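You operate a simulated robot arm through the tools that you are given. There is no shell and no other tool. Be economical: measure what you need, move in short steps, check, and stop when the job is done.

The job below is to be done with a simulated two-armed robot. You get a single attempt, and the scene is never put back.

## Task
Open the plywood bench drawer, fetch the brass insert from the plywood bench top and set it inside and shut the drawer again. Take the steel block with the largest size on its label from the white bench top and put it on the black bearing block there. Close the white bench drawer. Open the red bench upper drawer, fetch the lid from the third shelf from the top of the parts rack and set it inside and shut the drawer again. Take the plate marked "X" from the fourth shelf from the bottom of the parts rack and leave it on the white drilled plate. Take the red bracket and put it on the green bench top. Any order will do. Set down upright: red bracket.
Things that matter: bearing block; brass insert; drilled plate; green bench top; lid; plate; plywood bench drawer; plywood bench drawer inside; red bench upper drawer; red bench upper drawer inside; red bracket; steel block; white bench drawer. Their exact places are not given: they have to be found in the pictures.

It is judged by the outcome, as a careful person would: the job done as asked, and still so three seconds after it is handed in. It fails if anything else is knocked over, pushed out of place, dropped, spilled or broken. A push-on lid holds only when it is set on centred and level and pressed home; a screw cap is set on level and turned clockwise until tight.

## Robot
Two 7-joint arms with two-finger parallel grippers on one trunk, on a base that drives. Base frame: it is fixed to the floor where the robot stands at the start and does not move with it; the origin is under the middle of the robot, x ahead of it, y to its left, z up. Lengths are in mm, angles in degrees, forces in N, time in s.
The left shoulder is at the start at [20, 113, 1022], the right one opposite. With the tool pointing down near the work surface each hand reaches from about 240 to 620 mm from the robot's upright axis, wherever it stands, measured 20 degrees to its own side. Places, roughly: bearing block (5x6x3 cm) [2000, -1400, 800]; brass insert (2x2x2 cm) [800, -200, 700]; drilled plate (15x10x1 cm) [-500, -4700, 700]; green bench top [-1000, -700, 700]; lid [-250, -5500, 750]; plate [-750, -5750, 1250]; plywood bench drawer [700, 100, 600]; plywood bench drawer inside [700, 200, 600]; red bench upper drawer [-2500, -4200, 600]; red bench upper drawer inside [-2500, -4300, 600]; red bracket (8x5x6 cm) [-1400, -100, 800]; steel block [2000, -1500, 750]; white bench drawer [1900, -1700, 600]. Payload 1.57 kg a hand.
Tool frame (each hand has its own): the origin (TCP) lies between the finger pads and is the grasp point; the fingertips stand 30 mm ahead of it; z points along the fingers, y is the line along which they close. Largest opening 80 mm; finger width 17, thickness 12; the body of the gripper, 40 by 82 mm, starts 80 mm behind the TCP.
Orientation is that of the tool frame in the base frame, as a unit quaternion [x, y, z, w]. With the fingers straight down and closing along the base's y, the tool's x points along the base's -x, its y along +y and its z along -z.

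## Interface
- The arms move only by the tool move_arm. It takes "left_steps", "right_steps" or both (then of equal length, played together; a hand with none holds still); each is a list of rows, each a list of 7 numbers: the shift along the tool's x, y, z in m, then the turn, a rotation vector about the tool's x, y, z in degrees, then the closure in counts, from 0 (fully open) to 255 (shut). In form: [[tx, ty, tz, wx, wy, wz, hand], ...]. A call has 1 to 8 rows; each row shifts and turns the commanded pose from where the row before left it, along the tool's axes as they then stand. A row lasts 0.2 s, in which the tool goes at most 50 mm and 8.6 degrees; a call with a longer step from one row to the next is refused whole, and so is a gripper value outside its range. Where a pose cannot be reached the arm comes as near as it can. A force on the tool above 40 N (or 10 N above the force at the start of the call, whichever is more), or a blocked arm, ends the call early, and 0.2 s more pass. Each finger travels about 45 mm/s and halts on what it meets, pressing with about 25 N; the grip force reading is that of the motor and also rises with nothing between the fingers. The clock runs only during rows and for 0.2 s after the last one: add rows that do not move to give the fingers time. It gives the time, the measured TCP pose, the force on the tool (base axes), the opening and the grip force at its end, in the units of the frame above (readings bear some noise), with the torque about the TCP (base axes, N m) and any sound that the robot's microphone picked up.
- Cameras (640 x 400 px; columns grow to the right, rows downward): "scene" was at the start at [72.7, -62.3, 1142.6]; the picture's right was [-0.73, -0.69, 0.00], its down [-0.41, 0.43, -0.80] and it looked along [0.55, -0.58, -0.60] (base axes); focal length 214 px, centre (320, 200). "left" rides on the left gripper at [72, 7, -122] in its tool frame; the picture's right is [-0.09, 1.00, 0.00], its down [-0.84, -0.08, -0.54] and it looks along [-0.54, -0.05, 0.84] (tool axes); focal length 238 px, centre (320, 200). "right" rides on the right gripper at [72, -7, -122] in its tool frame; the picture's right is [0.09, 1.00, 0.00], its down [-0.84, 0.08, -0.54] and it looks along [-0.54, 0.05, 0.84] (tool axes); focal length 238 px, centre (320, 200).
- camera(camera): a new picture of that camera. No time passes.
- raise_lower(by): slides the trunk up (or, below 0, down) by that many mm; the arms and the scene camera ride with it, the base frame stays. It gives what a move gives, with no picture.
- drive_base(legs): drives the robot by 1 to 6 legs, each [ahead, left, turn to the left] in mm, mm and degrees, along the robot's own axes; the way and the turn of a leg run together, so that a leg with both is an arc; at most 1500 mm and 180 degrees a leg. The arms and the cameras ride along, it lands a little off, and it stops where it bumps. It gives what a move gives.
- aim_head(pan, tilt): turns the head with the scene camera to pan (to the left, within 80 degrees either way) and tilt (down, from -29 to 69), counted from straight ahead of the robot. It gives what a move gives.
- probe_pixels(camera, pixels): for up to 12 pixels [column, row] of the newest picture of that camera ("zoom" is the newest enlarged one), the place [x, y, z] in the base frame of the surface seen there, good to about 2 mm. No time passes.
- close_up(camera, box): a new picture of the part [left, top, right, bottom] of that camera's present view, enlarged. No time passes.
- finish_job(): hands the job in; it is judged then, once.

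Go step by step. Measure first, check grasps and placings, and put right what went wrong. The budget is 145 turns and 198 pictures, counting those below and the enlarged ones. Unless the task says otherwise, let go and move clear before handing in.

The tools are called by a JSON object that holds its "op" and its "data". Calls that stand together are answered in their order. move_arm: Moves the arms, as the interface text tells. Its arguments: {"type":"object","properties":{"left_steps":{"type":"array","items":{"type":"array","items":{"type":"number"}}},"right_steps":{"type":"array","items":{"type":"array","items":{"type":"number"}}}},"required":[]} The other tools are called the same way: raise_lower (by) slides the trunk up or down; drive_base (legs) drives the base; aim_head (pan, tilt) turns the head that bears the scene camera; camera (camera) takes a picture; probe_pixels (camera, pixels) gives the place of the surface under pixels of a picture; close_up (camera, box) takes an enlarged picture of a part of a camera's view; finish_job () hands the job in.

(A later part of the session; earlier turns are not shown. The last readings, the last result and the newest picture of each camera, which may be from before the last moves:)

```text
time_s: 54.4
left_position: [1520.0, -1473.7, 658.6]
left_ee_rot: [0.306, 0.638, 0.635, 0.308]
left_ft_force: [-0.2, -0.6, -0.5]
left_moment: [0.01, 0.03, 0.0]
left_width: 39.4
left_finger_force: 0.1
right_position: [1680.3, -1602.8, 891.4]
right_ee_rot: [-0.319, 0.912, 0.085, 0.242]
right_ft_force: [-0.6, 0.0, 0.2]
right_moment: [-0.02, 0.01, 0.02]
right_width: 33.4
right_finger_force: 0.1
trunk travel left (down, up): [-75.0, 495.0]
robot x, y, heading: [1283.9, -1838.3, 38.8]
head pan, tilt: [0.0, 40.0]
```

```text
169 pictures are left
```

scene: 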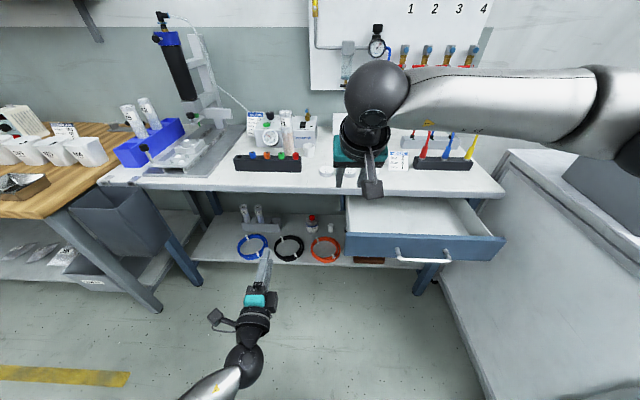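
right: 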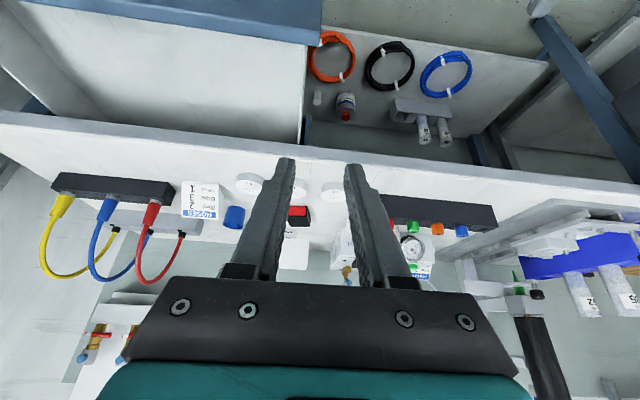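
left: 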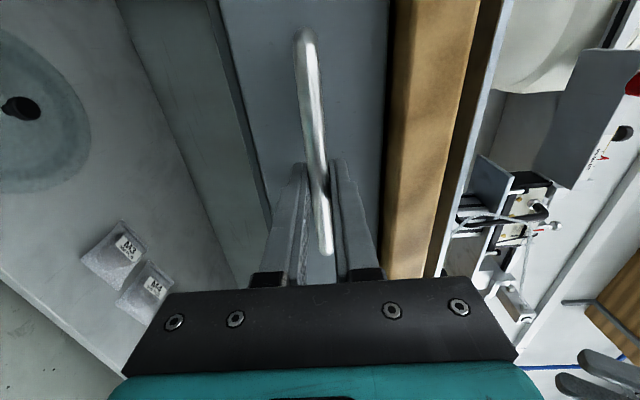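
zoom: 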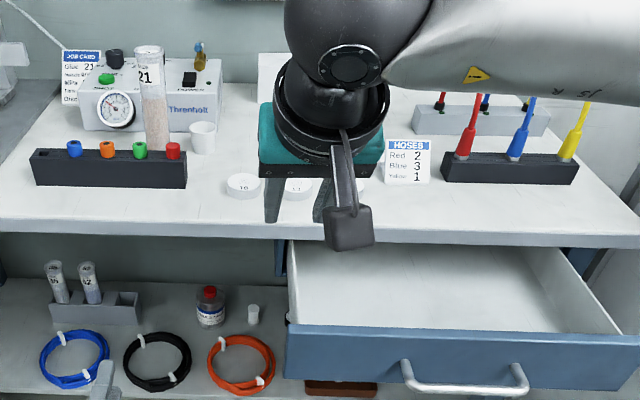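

Cabinet side is at Y'≈−2840, so the bump was likely the low floor panel behind. Looking at that side and zooming on the white-bench items.

{"op": "close_up", "data": {"camera": "right", "box": [160, 160, 400, 290]}}

{"op": "aim_head", "data": {"pan": -80, "tilt": 60}}

{"op": "camera", "data": {"camera": "scene"}}

```text
2.67 times, centred on (280, 225) of right
```

zoom: 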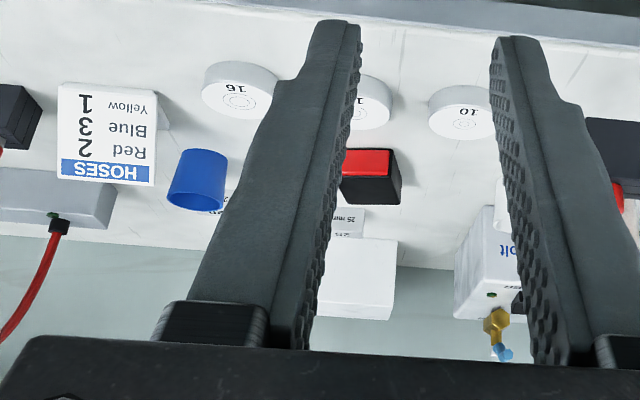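

```text
time_s: 55.9
left_position: [1520.4, -1474.5, 658.1]
left_ee_rot: [0.307, 0.638, 0.636, 0.308]
left_ft_force: [-0.7, 0.4, -0.3]
left_moment: [0.0, 0.04, 0.02]
left_width: 39.3
left_finger_force: 0.1
right_position: [1679.5, -1602.2, 891.5]
right_ee_rot: [-0.32, 0.912, 0.085, 0.243]
right_ft_force: [-0.3, 1.1, 0.7]
right_moment: [-0.02, -0.01, -0.02]
right_width: 33.2
right_finger_force: 0.1
trunk travel left (down, up): [-75.0, 495.0]
robot x, y, heading: [1285.3, -1839.6, 38.7]
head pan, tilt: [-80.0, 60.0]
```

```text
167 pictures are left
```

scene: 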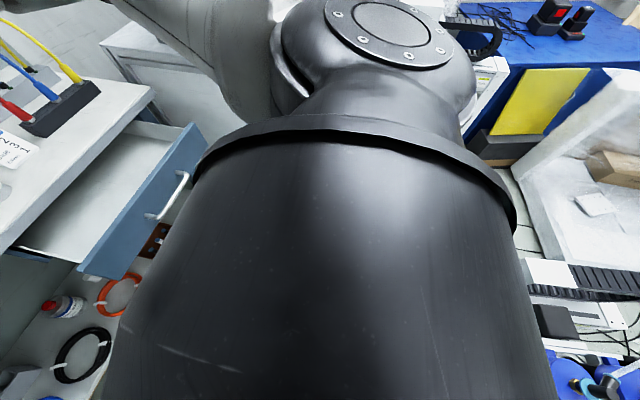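

{"op": "probe_pixels", "data": {"camera": "scene", "pixels": [[545, 180], [570, 250], [545, 265], [500, 110], [480, 120], [600, 320], [545, 340], [580, 380], [530, 240], [490, 80], [507, 180]]}}

{"op": "aim_head", "data": {"pan": -80, "tilt": 20}}

{"op": "camera", "data": {"camera": "scene"}}

```text
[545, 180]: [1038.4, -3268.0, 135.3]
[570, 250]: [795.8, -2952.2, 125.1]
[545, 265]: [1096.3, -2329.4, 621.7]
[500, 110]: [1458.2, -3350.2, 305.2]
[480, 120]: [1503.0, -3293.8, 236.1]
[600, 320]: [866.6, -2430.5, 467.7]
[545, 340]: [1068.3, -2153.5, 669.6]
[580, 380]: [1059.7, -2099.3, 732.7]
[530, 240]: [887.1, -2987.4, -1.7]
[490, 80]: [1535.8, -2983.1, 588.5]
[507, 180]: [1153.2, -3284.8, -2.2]
```

```text
time_s: 57.0
left_position: [1519.7, -1475.2, 658.5]
left_ee_rot: [0.307, 0.638, 0.636, 0.308]
left_ft_force: [-0.5, 0.6, 0.0]
left_moment: [-0.02, 0.02, -0.02]
left_width: 39.0
left_finger_force: 0.1
right_position: [1679.6, -1601.2, 892.5]
right_ee_rot: [-0.319, 0.912, 0.085, 0.243]
right_ft_force: [-0.6, 0.7, 0.2]
right_moment: [-0.01, -0.01, -0.04]
right_width: 33.1
right_finger_force: 0.0
trunk travel left (down, up): [-75.0, 495.0]
robot x, y, heading: [1286.8, -1837.9, 38.8]
head pan, tilt: [-80.0, 20.0]
```

```text
166 pictures are left
```

scene: 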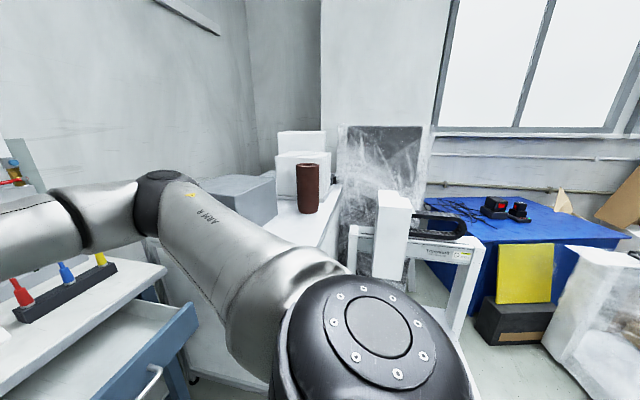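

A tall machine sits behind-right, so I must keep the base at X'≥0. I'll square up and step ahead/right a little, then fold the right hand back and down so its closed tips can push the drawer face left of the handle.

{"op": "drive_base", "data": {"legs": [[60, 0, 0], [0, 0, -2.5], [0, -60, 0]]}}

{"op": "move_arm", "data": {"left_steps": [[0, 0, -0.015, 0, 0, 0, 130], [0, 0, -0.015, 0, 0, 0, 130], [0, 0, -0.015, 0, 0, 0, 130], [0, 0, -0.015, 0, 0, 0, 130], [0, 0, -0.015, 0, 0, 0, 130], [0, 0, -0.015, 0, 0, 0, 130]], "right_steps": [[0.036, -0.005, 0.0, 0, 0, 0, 255], [0.036, -0.007, 0.0204, 0, 0, 0, 255], [0.033, -0.007, 0.0204, 0, 0, 0, 255], [0.033, -0.007, 0.0274, 0, 0, 0, 255], [0.033, -0.007, 0.0274, 0, 0, 0, 255], [0.033, -0.007, 0.0274, 0, 0, 0, 255]]}}

{"op": "aim_head", "data": {"pan": -20, "tilt": 50}}

{"op": "camera", "data": {"camera": "scene"}}

```text
time_s: 58.9
left_position: [1618.7, -1498.0, 658.3]
left_ee_rot: [0.322, 0.631, 0.629, 0.322]
left_ft_force: [0.3, -0.1, -0.7]
left_moment: [0.02, 0.05, 0.02]
left_width: 39.1
left_finger_force: 0.1
right_position: [1770.8, -1634.1, 892.6]
right_ee_rot: [-0.299, 0.919, 0.079, 0.245]
right_ft_force: [0.5, -0.2, 0.9]
right_moment: [0.0, -0.01, 0.03]
right_width: 33.0
right_finger_force: 0.0
trunk travel left (down, up): [-75.0, 495.0]
robot x, y, heading: [1364.0, -1853.0, 36.1]
head pan, tilt: [-80.0, 20.0]
```

```text
time_s: 60.3
left_position: [1545.2, -1551.6, 660.4]
left_ee_rot: [0.321, 0.63, 0.629, 0.322]
left_ft_force: [0.5, -0.6, -0.1]
left_moment: [0.0, 0.04, 0.02]
left_width: 39.3
left_finger_force: 0.1
right_position: [1700.1, -1733.0, 685.1]
right_ee_rot: [-0.298, 0.919, 0.08, 0.246]
right_ft_force: [0.3, -0.4, 0.3]
right_moment: [-0.02, 0.01, -0.01]
right_width: 0.0
right_finger_force: 21.4
trunk travel left (down, up): [-75.0, 495.0]
robot x, y, heading: [1364.3, -1853.6, 35.8]
head pan, tilt: [-80.0, 20.0]
```

```text
time_s: 61.6
left_position: [1545.1, -1550.1, 658.4]
left_ee_rot: [0.322, 0.63, 0.629, 0.322]
left_ft_force: [0.9, -0.5, -0.1]
left_moment: [0.02, -0.02, 0.03]
left_width: 39.2
left_finger_force: 0.1
right_position: [1700.7, -1733.2, 684.8]
right_ee_rot: [-0.299, 0.919, 0.079, 0.244]
right_ft_force: [0.6, 0.0, -0.4]
right_moment: [0.0, 0.01, -0.04]
right_width: 0.3
right_finger_force: 21.3
trunk travel left (down, up): [-75.0, 495.0]
robot x, y, heading: [1369.2, -1847.8, 36.0]
head pan, tilt: [-20.0, 50.0]
```

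```text
165 pictures are left
```

scene: 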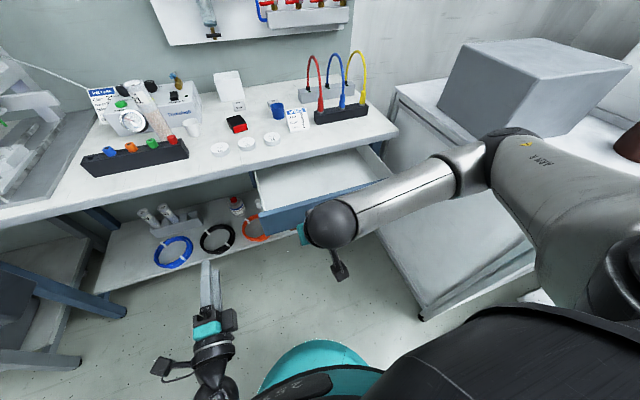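

Right tip is just in front of the face at Y'≈−2402, clear of the handle. The bench lip would hit a steep hand, so I tilt it to 60° first, then push by driving.

{"op": "move_arm", "data": {"right_steps": [[0, 0, 0, 0, -7.5, 0, 255], [0, 0, 0, 0, -7.5, 0, 255], [0, 0, 0, 0, -7.5, 0, 255], [0, 0, 0, 0, -7.5, 0, 255], [0.013, 0, 0.0075, 0, 0, 0, 255]]}}

{"op": "drive_base", "data": {"legs": [[150, 0, 0]]}}

{"op": "camera", "data": {"camera": "scene"}}

{"op": "camera", "data": {"camera": "right"}}

```text
time_s: 62.8
left_position: [1545.8, -1551.0, 657.8]
left_ee_rot: [0.322, 0.63, 0.629, 0.322]
left_ft_force: [0.2, -0.4, -0.5]
left_moment: [-0.01, -0.02, -0.06]
left_width: 39.2
left_finger_force: 0.0
right_position: [1697.6, -1737.2, 669.9]
right_ee_rot: [-0.292, 0.901, 0.098, 0.305]
right_ft_force: [0.0, -0.1, 0.4]
right_moment: [0.03, 0.01, 0.02]
right_width: 0.1
right_finger_force: 21.4
right hand out of reach, approached as far as the arm can: row 2, 3, 4
trunk travel left (down, up): [-75.0, 495.0]
robot x, y, heading: [1363.3, -1850.6, 36.0]
head pan, tilt: [-20.0, 50.0]
```

```text
time_s: 64.2
left_position: [1670.7, -1462.4, 659.6]
left_ee_rot: [0.322, 0.63, 0.629, 0.323]
left_ft_force: [0.3, -0.8, 0.4]
left_moment: [-0.01, 0.01, -0.02]
left_width: 39.1
left_finger_force: 0.0
right_position: [1822.4, -1646.5, 668.4]
right_ee_rot: [-0.291, 0.902, 0.099, 0.304]
right_ft_force: [0.0, 0.7, 0.0]
right_moment: [-0.01, 0.02, -0.01]
right_width: 0.1
right_finger_force: 21.8
trunk travel left (down, up): [-75.0, 495.0]
robot x, y, heading: [1488.9, -1759.1, 36.2]
head pan, tilt: [-20.0, 50.0]
```

```text
164 pictures are left
```

scene: 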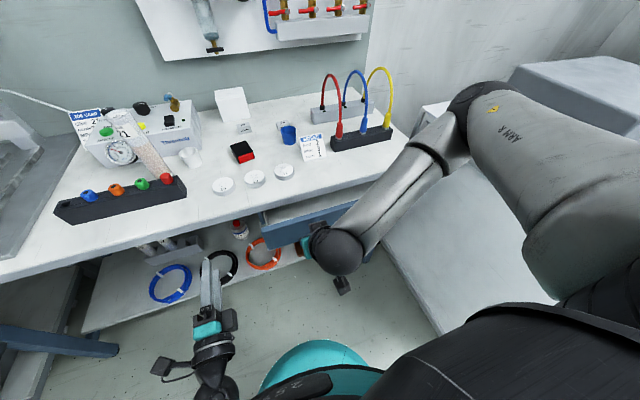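

```text
163 pictures are left
```

right: 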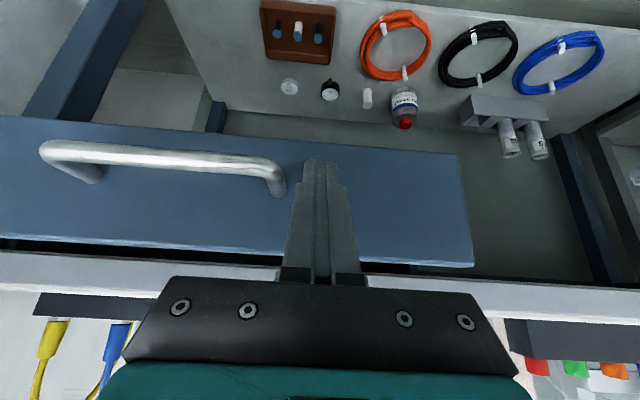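

The drawer is moving in; ~90 mm left. Continue pushing carefully.

{"op": "drive_base", "data": {"legs": [[72, 0, 0]]}}

{"op": "camera", "data": {"camera": "right"}}

{"op": "camera", "data": {"camera": "scene"}}

```text
time_s: 65.2
left_position: [1730.5, -1418.7, 659.7]
left_ee_rot: [0.322, 0.63, 0.628, 0.323]
left_ft_force: [-0.9, 0.1, -0.3]
left_moment: [0.01, 0.03, -0.03]
left_width: 39.2
left_finger_force: 0.1
right_position: [1880.5, -1603.5, 669.3]
right_ee_rot: [-0.292, 0.901, 0.098, 0.305]
right_ft_force: [-0.4, 0.5, -0.4]
right_moment: [-0.01, 0.02, -0.01]
right_width: 0.1
right_finger_force: 21.1
trunk travel left (down, up): [-75.0, 495.0]
robot x, y, heading: [1548.5, -1717.4, 35.8]
head pan, tilt: [-20.0, 50.0]
```

```text
162 pictures are left
```

right: 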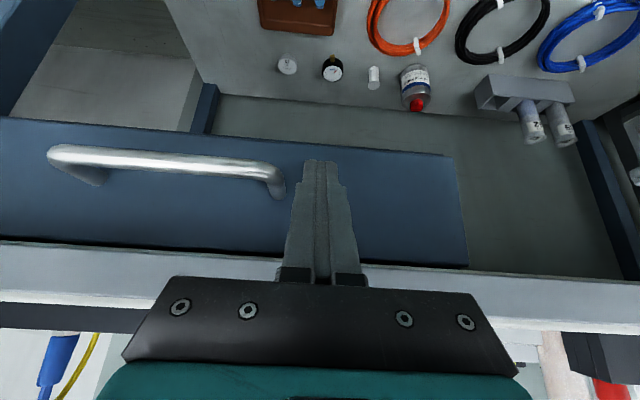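

```text
161 pictures are left
```

scene: 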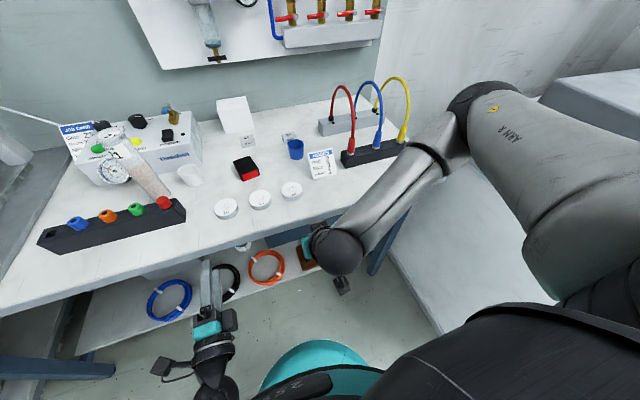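

{"op": "move_arm", "data": {"right_steps": [[-0.004, 0, 0.003, 0, 0, 0, 255], [-0.004, 0, 0.003, 0, 0, 0, 255], [-0.004, 0, 0.003, 0, 0, 0, 255], [-0.004, 0, 0.003, 0, 0, 0, 255], [-0.004, 0, 0.003, 0, 0, 0, 255]]}}

{"op": "camera", "data": {"camera": "right"}}

{"op": "close_up", "data": {"camera": "scene", "box": [190, 90, 350, 230]}}

```text
time_s: 66.3
left_position: [1729.5, -1418.6, 659.1]
left_ee_rot: [0.323, 0.631, 0.628, 0.323]
left_ft_force: [-0.1, 0.0, -0.1]
left_moment: [0.01, 0.0, 0.03]
left_width: 39.2
left_finger_force: 0.1
right_position: [1890.2, -1594.9, 665.8]
right_ee_rot: [-0.295, 0.904, 0.096, 0.294]
right_ft_force: [-6.1, -4.6, 2.7]
right_moment: [0.01, 0.08, -0.01]
right_width: 0.2
right_finger_force: 20.9
trunk travel left (down, up): [-75.0, 495.0]
robot x, y, heading: [1550.2, -1717.0, 35.9]
head pan, tilt: [-20.0, 50.0]
stopped in row 5 (right hand): the force on the tool passed its limit at 45 N (the readings are from after the stop); the commanded pose is now the measured one
```

```text
160 pictures are left
```

right: 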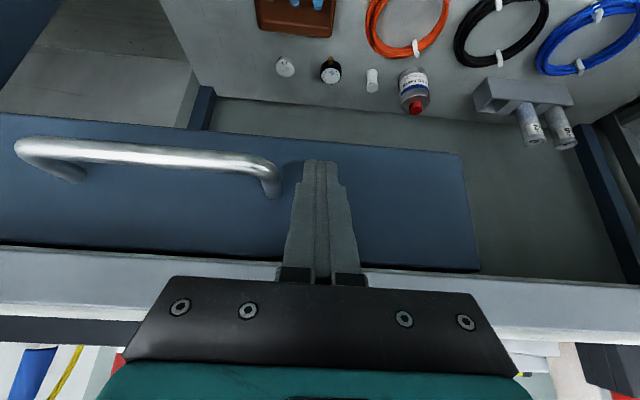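

```text
2.86 times, centred on (270, 160) of scene
```

zoom: 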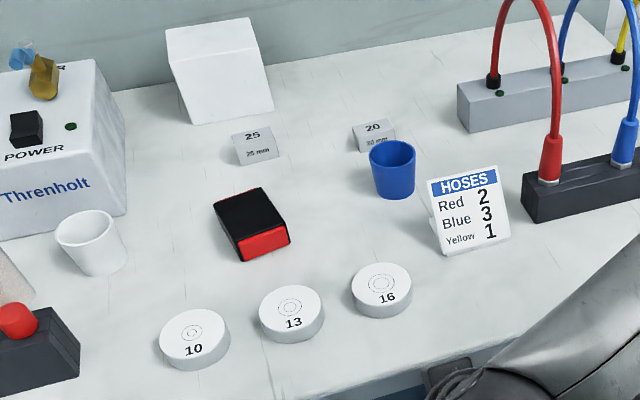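

The drawer stopped at 45 N. Steel blocks "25" and "20" are at the back; the bearing block is black with a red end. Probing positions.

{"op": "probe_pixels", "data": {"camera": "right", "pixels": [[400, 180], [400, 240], [200, 230], [50, 220], [400, 277], [450, 260]]}}

{"op": "probe_pixels", "data": {"camera": "zoom", "pixels": [[252, 136], [258, 152], [374, 128], [248, 208], [262, 245], [235, 195], [275, 220], [215, 210], [265, 190], [236, 255], [288, 238]]}}

```text
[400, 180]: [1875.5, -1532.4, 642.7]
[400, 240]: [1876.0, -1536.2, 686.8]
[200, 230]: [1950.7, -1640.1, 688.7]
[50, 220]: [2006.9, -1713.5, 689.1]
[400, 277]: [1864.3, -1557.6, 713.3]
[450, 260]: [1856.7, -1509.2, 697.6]
```

```text
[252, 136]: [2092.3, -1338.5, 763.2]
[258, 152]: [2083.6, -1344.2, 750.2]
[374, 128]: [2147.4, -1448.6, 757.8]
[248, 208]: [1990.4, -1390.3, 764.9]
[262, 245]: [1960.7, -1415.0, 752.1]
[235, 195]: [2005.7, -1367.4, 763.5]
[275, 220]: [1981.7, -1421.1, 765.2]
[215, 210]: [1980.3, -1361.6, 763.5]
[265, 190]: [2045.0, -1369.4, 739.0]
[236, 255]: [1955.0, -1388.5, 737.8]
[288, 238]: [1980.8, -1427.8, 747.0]
```

Drawer face is now 23 mm behind the bench edge, same as the closed plywood one — shut. Next: lift both hands clear, then shift left and ahead for the "25" block at about (2090,-1336).

{"op": "move_arm", "data": {"left_steps": [[0, 0, -0.02, 0, 0, 0, 130], [0, 0, -0.02, 0, 0, 0, 130], [0, 0.045, 0, 0, 0, 0, 130], [0, 0.045, 0, 0, 0, 0, 130], [0, 0.045, 0, 0, 0, 0, 130], [0, 0.045, 0, 0, 0, 0, 130], [0, 0.045, 0, 0, 0, 0, 130]], "right_steps": [[0.03, 0, -0.02, 0, 0, 0, 255], [0.03, 0, -0.02, 0, 0, 0, 200], [-0.0272, 0, -0.0372, 0, 0, 0, 110], [-0.0272, 0, -0.0372, 0, 0, 0, 110], [-0.0272, 0, -0.0372, 0, 0, 0, 110], [-0.0272, 0, -0.0372, 0, 0, 0, 110], [-0.0272, 0, -0.0372, 0, 0, 0, 110]]}}

{"op": "drive_base", "data": {"legs": [[0, 100, 0], [40, 0, 0]]}}

{"op": "camera", "data": {"camera": "right"}}

{"op": "camera", "data": {"camera": "scene"}}

```text
time_s: 67.9
left_position: [1711.0, -1439.8, 804.0]
left_ee_rot: [0.334, 0.625, 0.632, 0.314]
left_ft_force: [-0.3, 0.6, 0.1]
left_moment: [-0.04, -0.01, 0.01]
left_width: 39.2
left_finger_force: 0.0
left hand out of reach, approached as far as the arm can: row 6, 7
right_position: [1864.2, -1571.5, 858.4]
right_ee_rot: [-0.296, 0.904, 0.096, 0.295]
right_ft_force: [-0.2, 0.1, -1.2]
right_moment: [0.01, 0.02, 0.01]
right_width: 45.6
right_finger_force: 0.0
right hand out of reach, approached as far as the arm can: row 3, 4, 5, 6, 7
trunk travel left (down, up): [-75.0, 495.0]
robot x, y, heading: [1549.9, -1716.8, 35.7]
head pan, tilt: [-20.0, 50.0]
```

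```text
time_s: 69.6
left_position: [1686.5, -1334.3, 807.0]
left_ee_rot: [0.331, 0.623, 0.635, 0.315]
left_ft_force: [-0.8, 0.8, 0.7]
left_moment: [-0.01, -0.01, 0.01]
left_width: 39.4
left_finger_force: 0.1
right_position: [1838.4, -1467.4, 858.5]
right_ee_rot: [-0.293, 0.905, 0.095, 0.295]
right_ft_force: [-0.8, -1.0, -0.8]
right_moment: [-0.01, 0.03, 0.01]
right_width: 45.3
right_finger_force: 0.0
trunk travel left (down, up): [-75.0, 495.0]
robot x, y, heading: [1519.8, -1611.7, 36.0]
head pan, tilt: [-20.0, 50.0]
```

```text
158 pictures are left
```

right: 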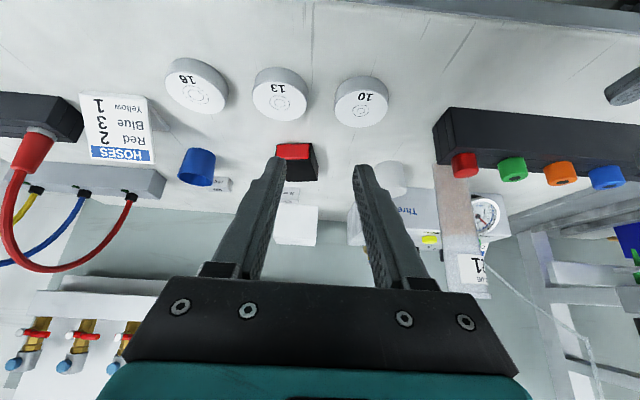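

```text
157 pictures are left
```

scene: 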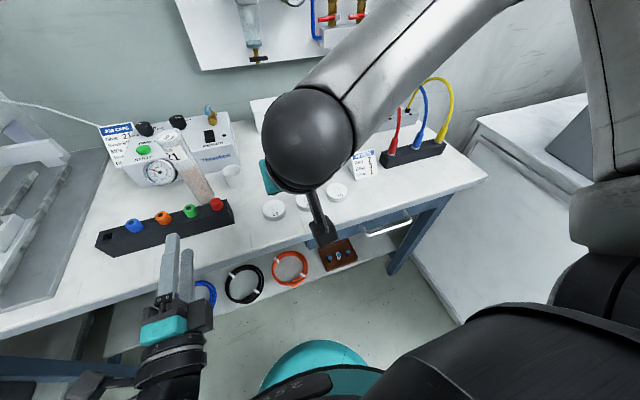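

Moving the right hand over toward the "25" block at height for a closer look.

{"op": "move_arm", "data": {"right_steps": [[-0.0291, -0.0075, 0.0249, 0, 0, 0, 110], [-0.0291, -0.0075, 0.0249, 0, 0, 0, 110], [-0.0291, -0.0075, 0.0249, 0, 0, 0, 110], [-0.0291, -0.0075, 0.0249, 0, 0, 0, 110], [-0.0291, -0.0075, 0.0249, 0, 0, 0, 110], [-0.0291, -0.0075, 0.0249, 0, 0, 0, 110]]}}

{"op": "camera", "data": {"camera": "right"}}

{"op": "camera", "data": {"camera": "scene"}}

```text
time_s: 71.0
left_position: [1686.5, -1332.8, 806.2]
left_ee_rot: [0.33, 0.625, 0.634, 0.314]
left_ft_force: [0.3, 0.4, 0.5]
left_moment: [0.01, 0.0, 0.0]
left_width: 39.1
left_finger_force: 0.0
right_position: [2052.7, -1371.3, 843.0]
right_ee_rot: [-0.294, 0.904, 0.096, 0.295]
right_ft_force: [0.4, -0.2, 0.0]
right_moment: [0.01, 0.0, 0.0]
right_width: 45.4
right_finger_force: 0.0
trunk travel left (down, up): [-75.0, 495.0]
robot x, y, heading: [1526.1, -1613.5, 35.8]
head pan, tilt: [-20.0, 50.0]
```

```text
156 pictures are left
```

right: 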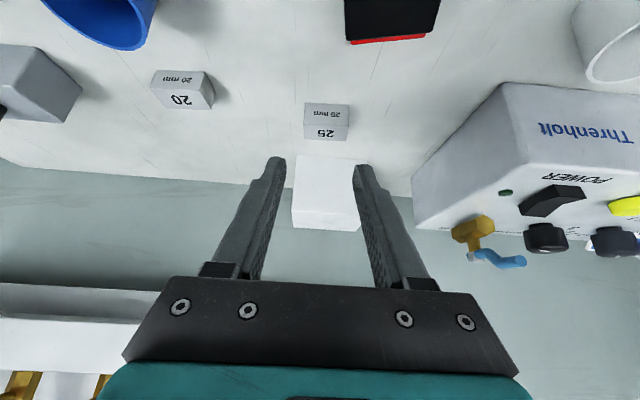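

```text
155 pictures are left
```

scene: 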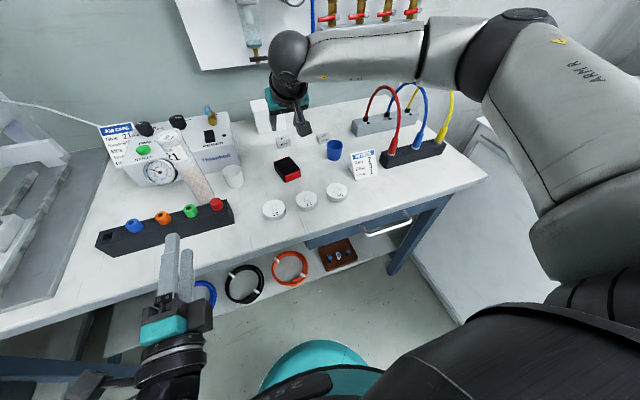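

{"op": "probe_pixels", "data": {"camera": "right", "pixels": [[326, 112], [308, 132], [346, 133], [326, 124], [326, 138], [300, 165], [290, 175], [392, 20], [350, 38], [430, 34], [350, 5], [436, 5]]}}

```text
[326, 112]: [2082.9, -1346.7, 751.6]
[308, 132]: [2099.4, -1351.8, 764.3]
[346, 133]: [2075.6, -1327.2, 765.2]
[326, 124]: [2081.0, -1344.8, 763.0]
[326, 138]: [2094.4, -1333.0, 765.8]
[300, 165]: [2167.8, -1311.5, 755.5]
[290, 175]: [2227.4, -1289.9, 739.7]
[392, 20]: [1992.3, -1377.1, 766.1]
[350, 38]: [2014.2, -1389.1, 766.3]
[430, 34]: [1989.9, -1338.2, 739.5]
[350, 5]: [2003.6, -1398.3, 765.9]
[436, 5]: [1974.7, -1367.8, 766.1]
```

The "25" block's top centre is about (2088,-1339,765), ~35 mm wide. Open wider, yaw −6°, descend and grip.

{"op": "move_arm", "data": {"right_steps": [[0, 0.0055, 0, 0, 0, -6, 20], [0, 0, 0.0, 0, 0, 0, 20], [0.0057, 0, 0.0253, 0, 0, 0, 20], [0.0057, 0, 0.0253, 0, 0, 0, 20], [0.0057, 0, 0.0253, 0, 0, 0, 20], [0, 0, 0, 0, 0, 0, 255], [0, 0, 0, 0, 0, 0, 255], [0, 0, 0, 0, 0, 0, 255]]}}

{"op": "camera", "data": {"camera": "right"}}

```text
time_s: 72.8
left_position: [1685.6, -1333.2, 806.5]
left_ee_rot: [0.331, 0.624, 0.635, 0.314]
left_ft_force: [-0.4, 0.4, -1.0]
left_moment: [0.01, 0.0, 0.0]
left_width: 39.1
left_finger_force: 0.0
right_position: [2075.1, -1348.0, 769.9]
right_ee_rot: [-0.34, 0.887, 0.081, 0.301]
right_ft_force: [-0.5, 2.3, 6.5]
right_moment: [0.23, 0.08, -0.03]
right_width: 40.4
right_finger_force: 21.3
trunk travel left (down, up): [-75.0, 495.0]
robot x, y, heading: [1524.0, -1612.9, 35.9]
head pan, tilt: [-20.0, 50.0]
```

```text
154 pictures are left
```

right: 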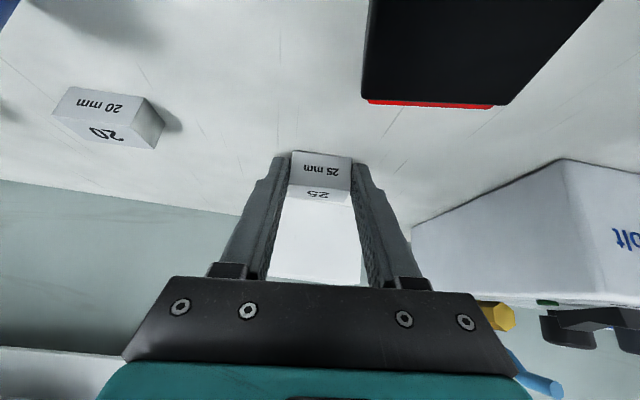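

Gripped at 40.4 mm. Lift, and measure the bearing block top.

{"op": "move_arm", "data": {"right_steps": [[-0.0147, 0, -0.0202, 0, 0, 0, 255], [-0.0176, 0, -0.0243, 0, 0, 0, 255], [-0.0176, 0, -0.0243, 0, 0, 0, 255]]}}

{"op": "close_up", "data": {"camera": "scene", "box": [220, 90, 350, 210]}}

{"op": "camera", "data": {"camera": "right"}}

```text
time_s: 73.6
left_position: [1685.6, -1333.6, 806.0]
left_ee_rot: [0.33, 0.624, 0.634, 0.315]
left_ft_force: [0.3, -0.5, 0.3]
left_moment: [0.01, 0.01, -0.04]
left_width: 39.0
left_finger_force: 0.0
right_position: [2070.3, -1343.6, 854.3]
right_ee_rot: [-0.34, 0.888, 0.08, 0.3]
right_ft_force: [-0.2, 0.0, -1.1]
right_moment: [-0.05, 0.03, 0.0]
right_width: 39.4
right_finger_force: 24.3
trunk travel left (down, up): [-75.0, 495.0]
robot x, y, heading: [1523.6, -1617.9, 35.6]
head pan, tilt: [-20.0, 50.0]
```

```text
3.33 times, centred on (285, 150) of scene
```

zoom: 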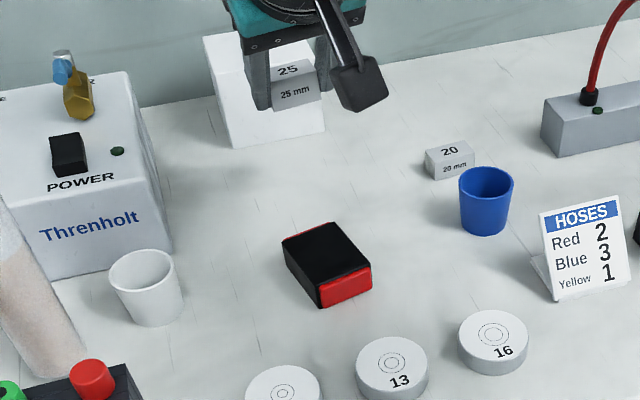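

```text
152 pictures are left
```

right: 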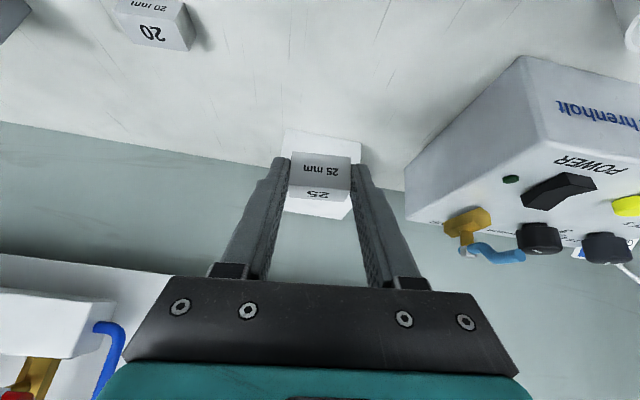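

{"op": "probe_pixels", "data": {"camera": "zoom", "pixels": [[286, 244], [332, 226], [366, 263], [321, 281], [326, 254], [293, 98], [293, 72]]}}

```text
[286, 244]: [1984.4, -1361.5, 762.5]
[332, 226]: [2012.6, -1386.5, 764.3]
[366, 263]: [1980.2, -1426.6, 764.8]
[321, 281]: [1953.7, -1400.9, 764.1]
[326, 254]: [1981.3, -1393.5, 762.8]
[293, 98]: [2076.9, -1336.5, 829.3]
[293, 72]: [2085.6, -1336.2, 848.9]
```

Bearing top centre (1983,-1394,764). Carry the block over it, ~17 mm above.

{"op": "move_arm", "data": {"right_steps": [[0.0383, 0.0076, -0.0123, 0, 0, 0, 255], [0.0383, 0.0076, -0.0123, 0, 0, 0, 255], [0.0383, 0.0076, -0.0123, 0, 0, 0, 255], [0, 0, 0, 0, 0, 0, 255]]}}

{"op": "camera", "data": {"camera": "right"}}

{"op": "close_up", "data": {"camera": "scene", "box": [230, 110, 350, 210]}}

```text
time_s: 74.6
left_position: [1686.3, -1333.3, 806.1]
left_ee_rot: [0.331, 0.624, 0.634, 0.314]
left_ft_force: [-0.3, 1.3, 1.1]
left_moment: [-0.01, 0.0, 0.0]
left_width: 39.0
left_finger_force: 0.0
right_position: [1968.3, -1399.9, 814.2]
right_ee_rot: [-0.34, 0.888, 0.08, 0.299]
right_ft_force: [0.4, 0.5, -2.2]
right_moment: [-0.03, 0.0, 0.0]
right_width: 40.1
right_finger_force: 25.5
trunk travel left (down, up): [-75.0, 495.0]
robot x, y, heading: [1518.5, -1613.8, 35.6]
head pan, tilt: [-20.0, 50.0]
```

```text
151 pictures are left
```

right: 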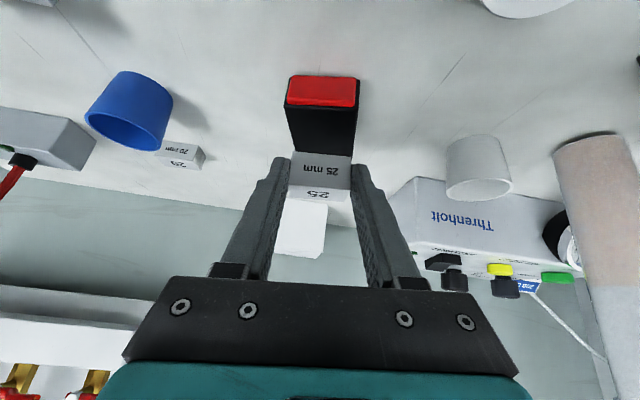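

```text
4.00 times, centred on (290, 160) of scene
```

zoom: 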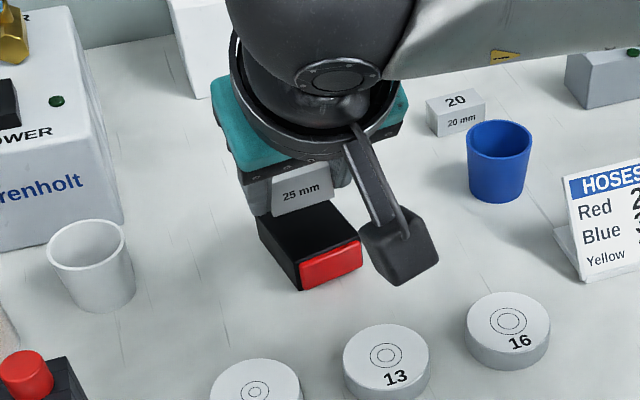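

{"op": "probe_pixels", "data": {"camera": "zoom", "pixels": [[300, 188], [320, 204], [285, 208], [300, 225], [330, 235]]}}

{"op": "probe_pixels", "data": {"camera": "right", "pixels": [[318, 168], [318, 186], [318, 197], [318, 130]]}}

```text
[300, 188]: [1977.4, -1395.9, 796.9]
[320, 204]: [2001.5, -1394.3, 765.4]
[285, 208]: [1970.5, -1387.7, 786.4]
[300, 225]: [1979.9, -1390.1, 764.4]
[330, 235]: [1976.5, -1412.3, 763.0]
```

```text
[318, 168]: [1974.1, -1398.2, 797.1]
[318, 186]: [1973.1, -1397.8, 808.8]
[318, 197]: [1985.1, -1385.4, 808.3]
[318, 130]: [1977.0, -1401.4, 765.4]
```

Block is centred over the bearing; lower 18 mm, release gently and withdraw along the tool axis.

{"op": "move_arm", "data": {"right_steps": [[0.006, 0.0006, 0.0082, 0, 0, 0, 255], [0.0044, 0.0004, 0.006, 0, 0, 0, 255], [0, 0, 0, 0, 0, 0, 255], [0, 0, 0, 0, 0, 0, 90], [0, 0, 0, 0, 0, 0, 90], [0, 0, -0.03, 0, 0, 0, 90], [0, 0, -0.04, 0, 0, 0, 90], [-0.02, 0, -0.04, 0, 0, 0, 90]]}}

{"op": "camera", "data": {"camera": "right"}}

```text
time_s: 76.4
left_position: [1686.7, -1333.8, 806.1]
left_ee_rot: [0.331, 0.626, 0.633, 0.314]
left_ft_force: [-0.1, -0.4, -0.2]
left_moment: [0.02, -0.01, 0.0]
left_width: 39.3
left_finger_force: 0.1
right_position: [1930.0, -1428.7, 900.9]
right_ee_rot: [-0.34, 0.888, 0.08, 0.299]
right_ft_force: [1.2, 0.0, -0.3]
right_moment: [-0.03, -0.02, 0.0]
right_width: 51.8
right_finger_force: 0.1
trunk travel left (down, up): [-75.0, 495.0]
robot x, y, heading: [1519.0, -1615.1, 35.8]
head pan, tilt: [-20.0, 50.0]
```

```text
149 pictures are left
```

right: 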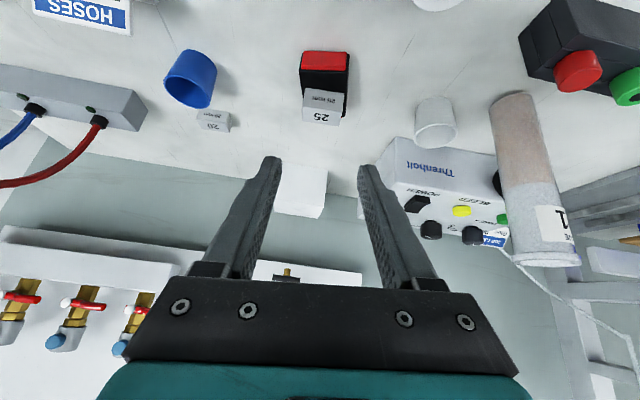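

The "25" block sits on the bearing block. Retract and drive back through the aisle, then turn toward the red bracket area.

{"op": "move_arm", "data": {"right_steps": [[0.04, 0, -0.03, 0, 0, 0, 90], [0.04, 0, -0.03, 0, 0, 0, 90]]}}

{"op": "drive_base", "data": {"legs": [[-258, 0, 0], [0, 1500, 0], [-150, 200, 0], [0, 0, 130]]}}

{"op": "aim_head", "data": {"pan": 0, "tilt": 20}}

{"op": "camera", "data": {"camera": "scene"}}

```text
time_s: 77.0
left_position: [1685.7, -1333.6, 805.9]
left_ee_rot: [0.33, 0.625, 0.634, 0.315]
left_ft_force: [0.0, 0.0, 0.2]
left_moment: [-0.01, 0.0, 0.02]
left_width: 39.4
left_finger_force: 0.0
right_position: [1860.2, -1484.6, 902.2]
right_ee_rot: [-0.34, 0.888, 0.079, 0.299]
right_ft_force: [0.6, 0.2, -0.5]
right_moment: [-0.02, 0.03, 0.0]
right_width: 51.8
right_finger_force: 0.0
right hand out of reach, approached as far as the arm can: row 2
trunk travel left (down, up): [-75.0, 495.0]
robot x, y, heading: [1522.4, -1614.6, 35.6]
head pan, tilt: [-20.0, 50.0]
```

```text
time_s: 92.4
left_position: [-94.5, -531.6, 806.8]
left_ee_rot: [-0.407, 0.576, 0.566, -0.426]
left_ft_force: [-0.4, 0.0, 0.1]
left_moment: [-0.01, -0.01, 0.03]
left_width: 39.3
left_finger_force: 0.1
right_position: [-77.3, -303.3, 902.7]
right_ee_rot: [0.946, -0.097, -0.303, -0.063]
right_ft_force: [0.4, -0.2, -0.1]
right_moment: [-0.03, 0.01, 0.02]
right_width: 51.8
right_finger_force: 0.2
trunk travel left (down, up): [-75.0, 495.0]
robot x, y, heading: [225.2, -497.3, 161.8]
head pan, tilt: [-20.0, 50.0]
```

```text
time_s: 93.3
left_position: [-95.5, -533.7, 805.8]
left_ee_rot: [-0.409, 0.577, 0.565, -0.425]
left_ft_force: [0.2, -0.9, -0.1]
left_moment: [0.02, -0.03, -0.02]
left_width: 39.1
left_finger_force: 0.0
right_position: [-76.0, -303.4, 902.9]
right_ee_rot: [0.946, -0.097, -0.303, -0.064]
right_ft_force: [0.8, -0.5, 0.0]
right_moment: [-0.04, -0.02, 0.0]
right_width: 51.8
right_finger_force: 0.1
trunk travel left (down, up): [-75.0, 495.0]
robot x, y, heading: [230.7, -497.1, 162.3]
head pan, tilt: [0.0, 20.0]
```

```text
148 pictures are left
```

scene: 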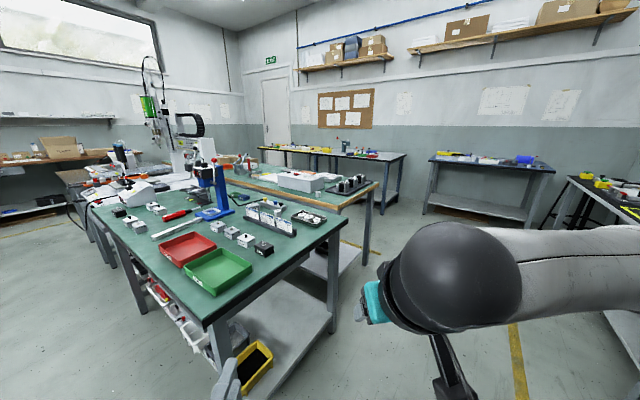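

{"op": "close_up", "data": {"camera": "scene", "box": [80, 130, 400, 320]}}

{"op": "close_up", "data": {"camera": "scene", "box": [180, 140, 340, 240]}}

{"op": "probe_pixels", "data": {"camera": "scene", "pixels": [[340, 222], [205, 325], [92, 205], [230, 250], [270, 215], [370, 185], [255, 175], [340, 165], [380, 160], [320, 305], [240, 400]]}}

```text
2.00 times, centred on (240, 225) of scene
```

zoom: 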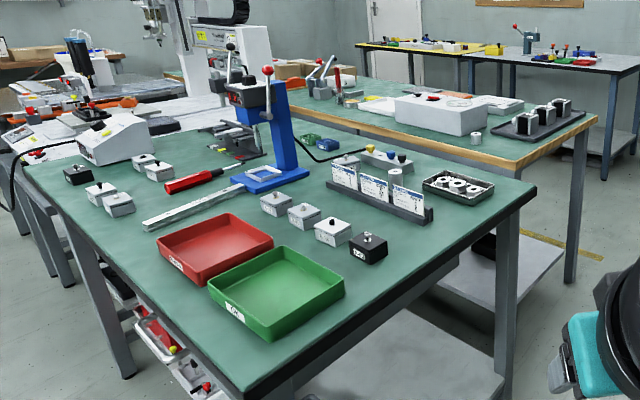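

```text
4.00 times, centred on (260, 190) of scene
```

zoom: 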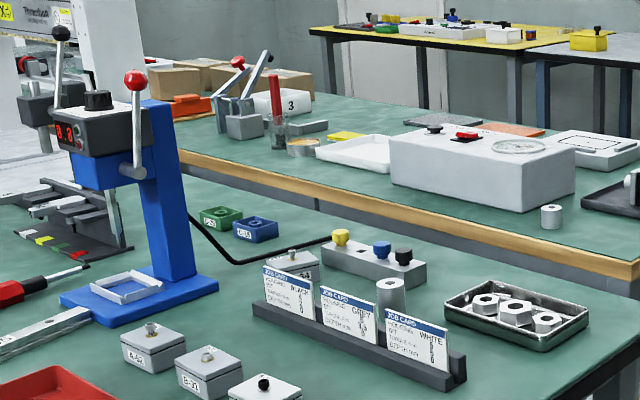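

```text
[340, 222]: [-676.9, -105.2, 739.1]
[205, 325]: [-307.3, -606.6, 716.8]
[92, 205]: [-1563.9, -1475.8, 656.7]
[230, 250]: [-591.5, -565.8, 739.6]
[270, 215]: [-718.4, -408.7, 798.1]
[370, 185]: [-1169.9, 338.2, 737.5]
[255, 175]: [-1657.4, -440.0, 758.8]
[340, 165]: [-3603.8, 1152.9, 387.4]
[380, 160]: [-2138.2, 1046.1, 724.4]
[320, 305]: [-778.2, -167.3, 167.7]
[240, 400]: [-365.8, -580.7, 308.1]
```

{"op": "close_up", "data": {"camera": "scene", "box": [270, 155, 350, 205]}}

{"op": "close_up", "data": {"camera": "scene", "box": [180, 145, 280, 205]}}

{"op": "probe_pixels", "data": {"camera": "scene", "pixels": [[296, 174], [310, 176], [228, 167], [300, 185], [278, 180], [325, 190]]}}

```text
8.00 times, centred on (310, 180) of scene
```

zoom: 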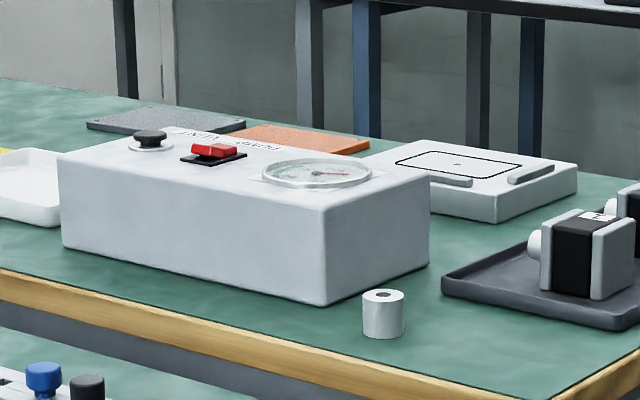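

```text
6.40 times, centred on (230, 175) of scene
```

zoom: 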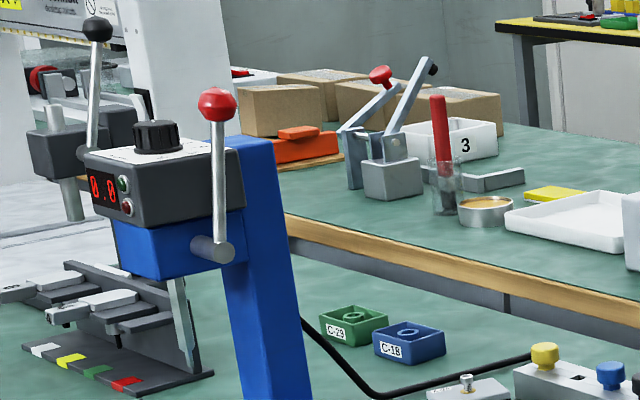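

```text
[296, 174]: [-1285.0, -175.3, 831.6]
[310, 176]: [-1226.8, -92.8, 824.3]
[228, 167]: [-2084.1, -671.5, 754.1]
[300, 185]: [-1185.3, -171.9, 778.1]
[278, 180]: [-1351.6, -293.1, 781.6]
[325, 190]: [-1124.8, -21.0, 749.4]
```

I can't see the bracket; it is probably hidden behind the white box with the red switch on the wood-edged bench. I'll drive diagonally into the aisle on the right and look from there.

{"op": "drive_base", "data": {"legs": [[1150, -640, 0]]}}

{"op": "aim_head", "data": {"pan": 50, "tilt": 25}}

{"op": "camera", "data": {"camera": "scene"}}

```text
time_s: 99.9
left_position: [-990.9, 442.7, 806.4]
left_ee_rot: [-0.398, 0.584, 0.573, -0.415]
left_ft_force: [-0.7, 0.2, 0.1]
left_moment: [0.01, 0.01, -0.03]
left_width: 39.2
left_finger_force: 0.1
right_position: [-963.8, 671.3, 902.6]
right_ee_rot: [0.944, -0.113, -0.302, -0.069]
right_ft_force: [0.0, 0.2, 0.9]
right_moment: [0.03, 0.01, 0.01]
right_width: 51.6
right_finger_force: 0.0
trunk travel left (down, up): [-75.0, 495.0]
robot x, y, heading: [-667.9, 469.3, 160.2]
head pan, tilt: [0.0, 20.0]
```

```text
time_s: 101.1
left_position: [-990.9, 442.6, 805.8]
left_ee_rot: [-0.398, 0.584, 0.573, -0.415]
left_ft_force: [0.2, -0.8, 0.0]
left_moment: [-0.01, 0.02, 0.01]
left_width: 39.1
left_finger_force: 0.1
right_position: [-964.0, 672.3, 901.9]
right_ee_rot: [0.944, -0.113, -0.301, -0.069]
right_ft_force: [-0.1, 1.1, 0.5]
right_moment: [0.02, 0.01, -0.01]
right_width: 51.5
right_finger_force: 0.2
trunk travel left (down, up): [-75.0, 495.0]
robot x, y, heading: [-665.0, 465.4, 160.1]
head pan, tilt: [50.0, 25.0]
```

```text
143 pictures are left
```

scene: 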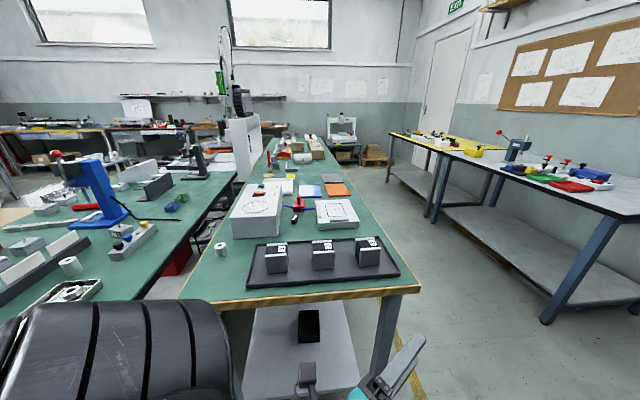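

{"op": "close_up", "data": {"camera": "scene", "box": [200, 120, 420, 300]}}

{"op": "close_up", "data": {"camera": "scene", "box": [270, 160, 350, 230]}}

{"op": "probe_pixels", "data": {"camera": "scene", "pixels": [[299, 202], [296, 210], [418, 290], [180, 299], [350, 170], [345, 215], [320, 240], [260, 235], [235, 220], [205, 240]]}}

```text
2.22 times, centred on (310, 210) of scene
```

zoom: 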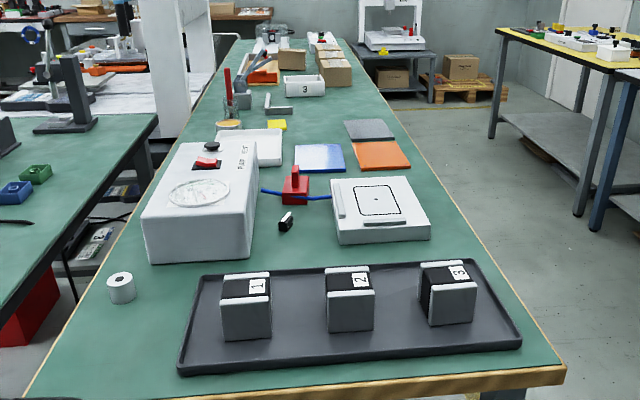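

```text
5.71 times, centred on (310, 195) of scene
```

zoom: 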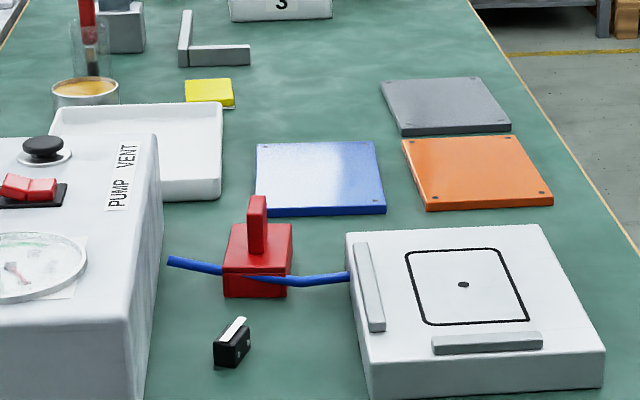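

```text
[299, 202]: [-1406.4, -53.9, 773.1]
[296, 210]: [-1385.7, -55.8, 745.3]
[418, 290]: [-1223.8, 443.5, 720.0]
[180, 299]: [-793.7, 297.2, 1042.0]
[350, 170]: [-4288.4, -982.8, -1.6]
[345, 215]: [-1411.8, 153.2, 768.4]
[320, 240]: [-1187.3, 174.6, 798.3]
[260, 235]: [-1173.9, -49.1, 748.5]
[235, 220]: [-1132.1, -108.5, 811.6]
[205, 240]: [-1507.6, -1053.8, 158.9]
```

{"op": "probe_pixels", "data": {"camera": "zoom", "pixels": [[258, 205], [255, 245], [256, 290], [230, 255], [288, 255], [200, 266], [320, 282], [255, 280], [262, 200], [240, 340], [630, 240], [255, 230]]}}

{"op": "probe_pixels", "data": {"camera": "scene", "pixels": [[417, 285], [385, 218], [350, 168], [250, 303], [330, 297], [222, 248], [230, 210], [395, 330], [430, 260], [520, 300], [540, 320]]}}

```text
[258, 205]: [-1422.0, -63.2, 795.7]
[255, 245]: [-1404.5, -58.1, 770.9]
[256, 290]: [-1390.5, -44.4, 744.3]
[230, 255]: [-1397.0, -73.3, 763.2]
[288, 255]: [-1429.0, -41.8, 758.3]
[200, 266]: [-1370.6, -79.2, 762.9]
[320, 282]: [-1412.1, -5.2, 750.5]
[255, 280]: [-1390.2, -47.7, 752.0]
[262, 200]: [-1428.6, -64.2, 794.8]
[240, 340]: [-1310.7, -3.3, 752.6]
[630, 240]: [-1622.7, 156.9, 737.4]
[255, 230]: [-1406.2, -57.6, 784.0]
```

```text
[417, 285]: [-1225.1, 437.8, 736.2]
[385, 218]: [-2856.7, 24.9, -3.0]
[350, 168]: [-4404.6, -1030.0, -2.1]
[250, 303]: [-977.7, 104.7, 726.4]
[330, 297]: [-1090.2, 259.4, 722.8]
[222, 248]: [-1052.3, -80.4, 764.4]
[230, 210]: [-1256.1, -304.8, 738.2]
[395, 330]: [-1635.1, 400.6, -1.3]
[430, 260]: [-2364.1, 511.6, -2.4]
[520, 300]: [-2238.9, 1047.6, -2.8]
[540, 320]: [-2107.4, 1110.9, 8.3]
```

The red bracket (base + vertical rib, beside a blue hose) is at about (-1405,-57). The best access is from the bench's aisle side; driving round there and turning to face it.

{"op": "drive_base", "data": {"legs": [[566, -382, 0], [580, 859, 0], [0, 0, 146]]}}

{"op": "aim_head", "data": {"pan": 0, "tilt": 40}}

{"op": "camera", "data": {"camera": "scene"}}

```text
time_s: 115.8
left_position: [-1651.5, 264.9, 806.3]
left_ee_rot: [0.682, 0.185, 0.206, 0.678]
left_ft_force: [-0.1, -0.1, 0.0]
left_moment: [-0.01, 0.0, -0.01]
left_width: 39.0
left_finger_force: 0.0
right_position: [-1814.6, 101.1, 903.0]
right_ee_rot: [0.416, 0.855, -0.164, 0.262]
right_ft_force: [0.7, 0.0, 0.4]
right_moment: [-0.02, -0.03, 0.02]
right_width: 51.5
right_finger_force: 0.0
trunk travel left (down, up): [-75.0, 495.0]
robot x, y, heading: [-1919.7, 446.1, -58.2]
head pan, tilt: [50.0, 25.0]
```

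```text
time_s: 117.0
left_position: [-1652.2, 264.8, 805.2]
left_ee_rot: [0.682, 0.185, 0.205, 0.677]
left_ft_force: [0.1, 0.4, -0.4]
left_moment: [0.01, 0.03, -0.01]
left_width: 39.2
left_finger_force: 0.2
right_position: [-1814.9, 101.7, 902.3]
right_ee_rot: [0.417, 0.855, -0.165, 0.262]
right_ft_force: [0.5, 0.2, -0.1]
right_moment: [-0.04, -0.04, -0.01]
right_width: 51.8
right_finger_force: 0.0
trunk travel left (down, up): [-75.0, 495.0]
robot x, y, heading: [-1922.4, 444.9, -58.1]
head pan, tilt: [0.0, 40.0]
```

```text
140 pictures are left
```

scene: 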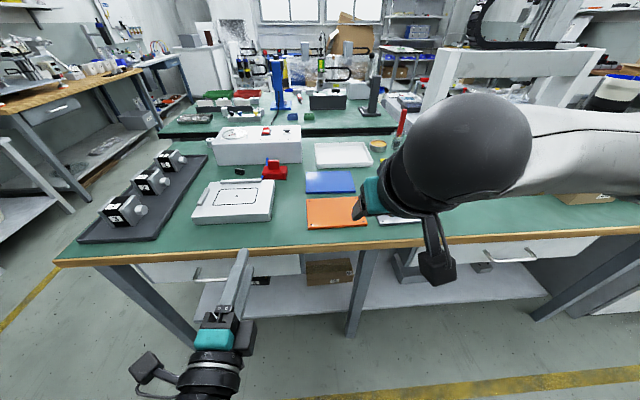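

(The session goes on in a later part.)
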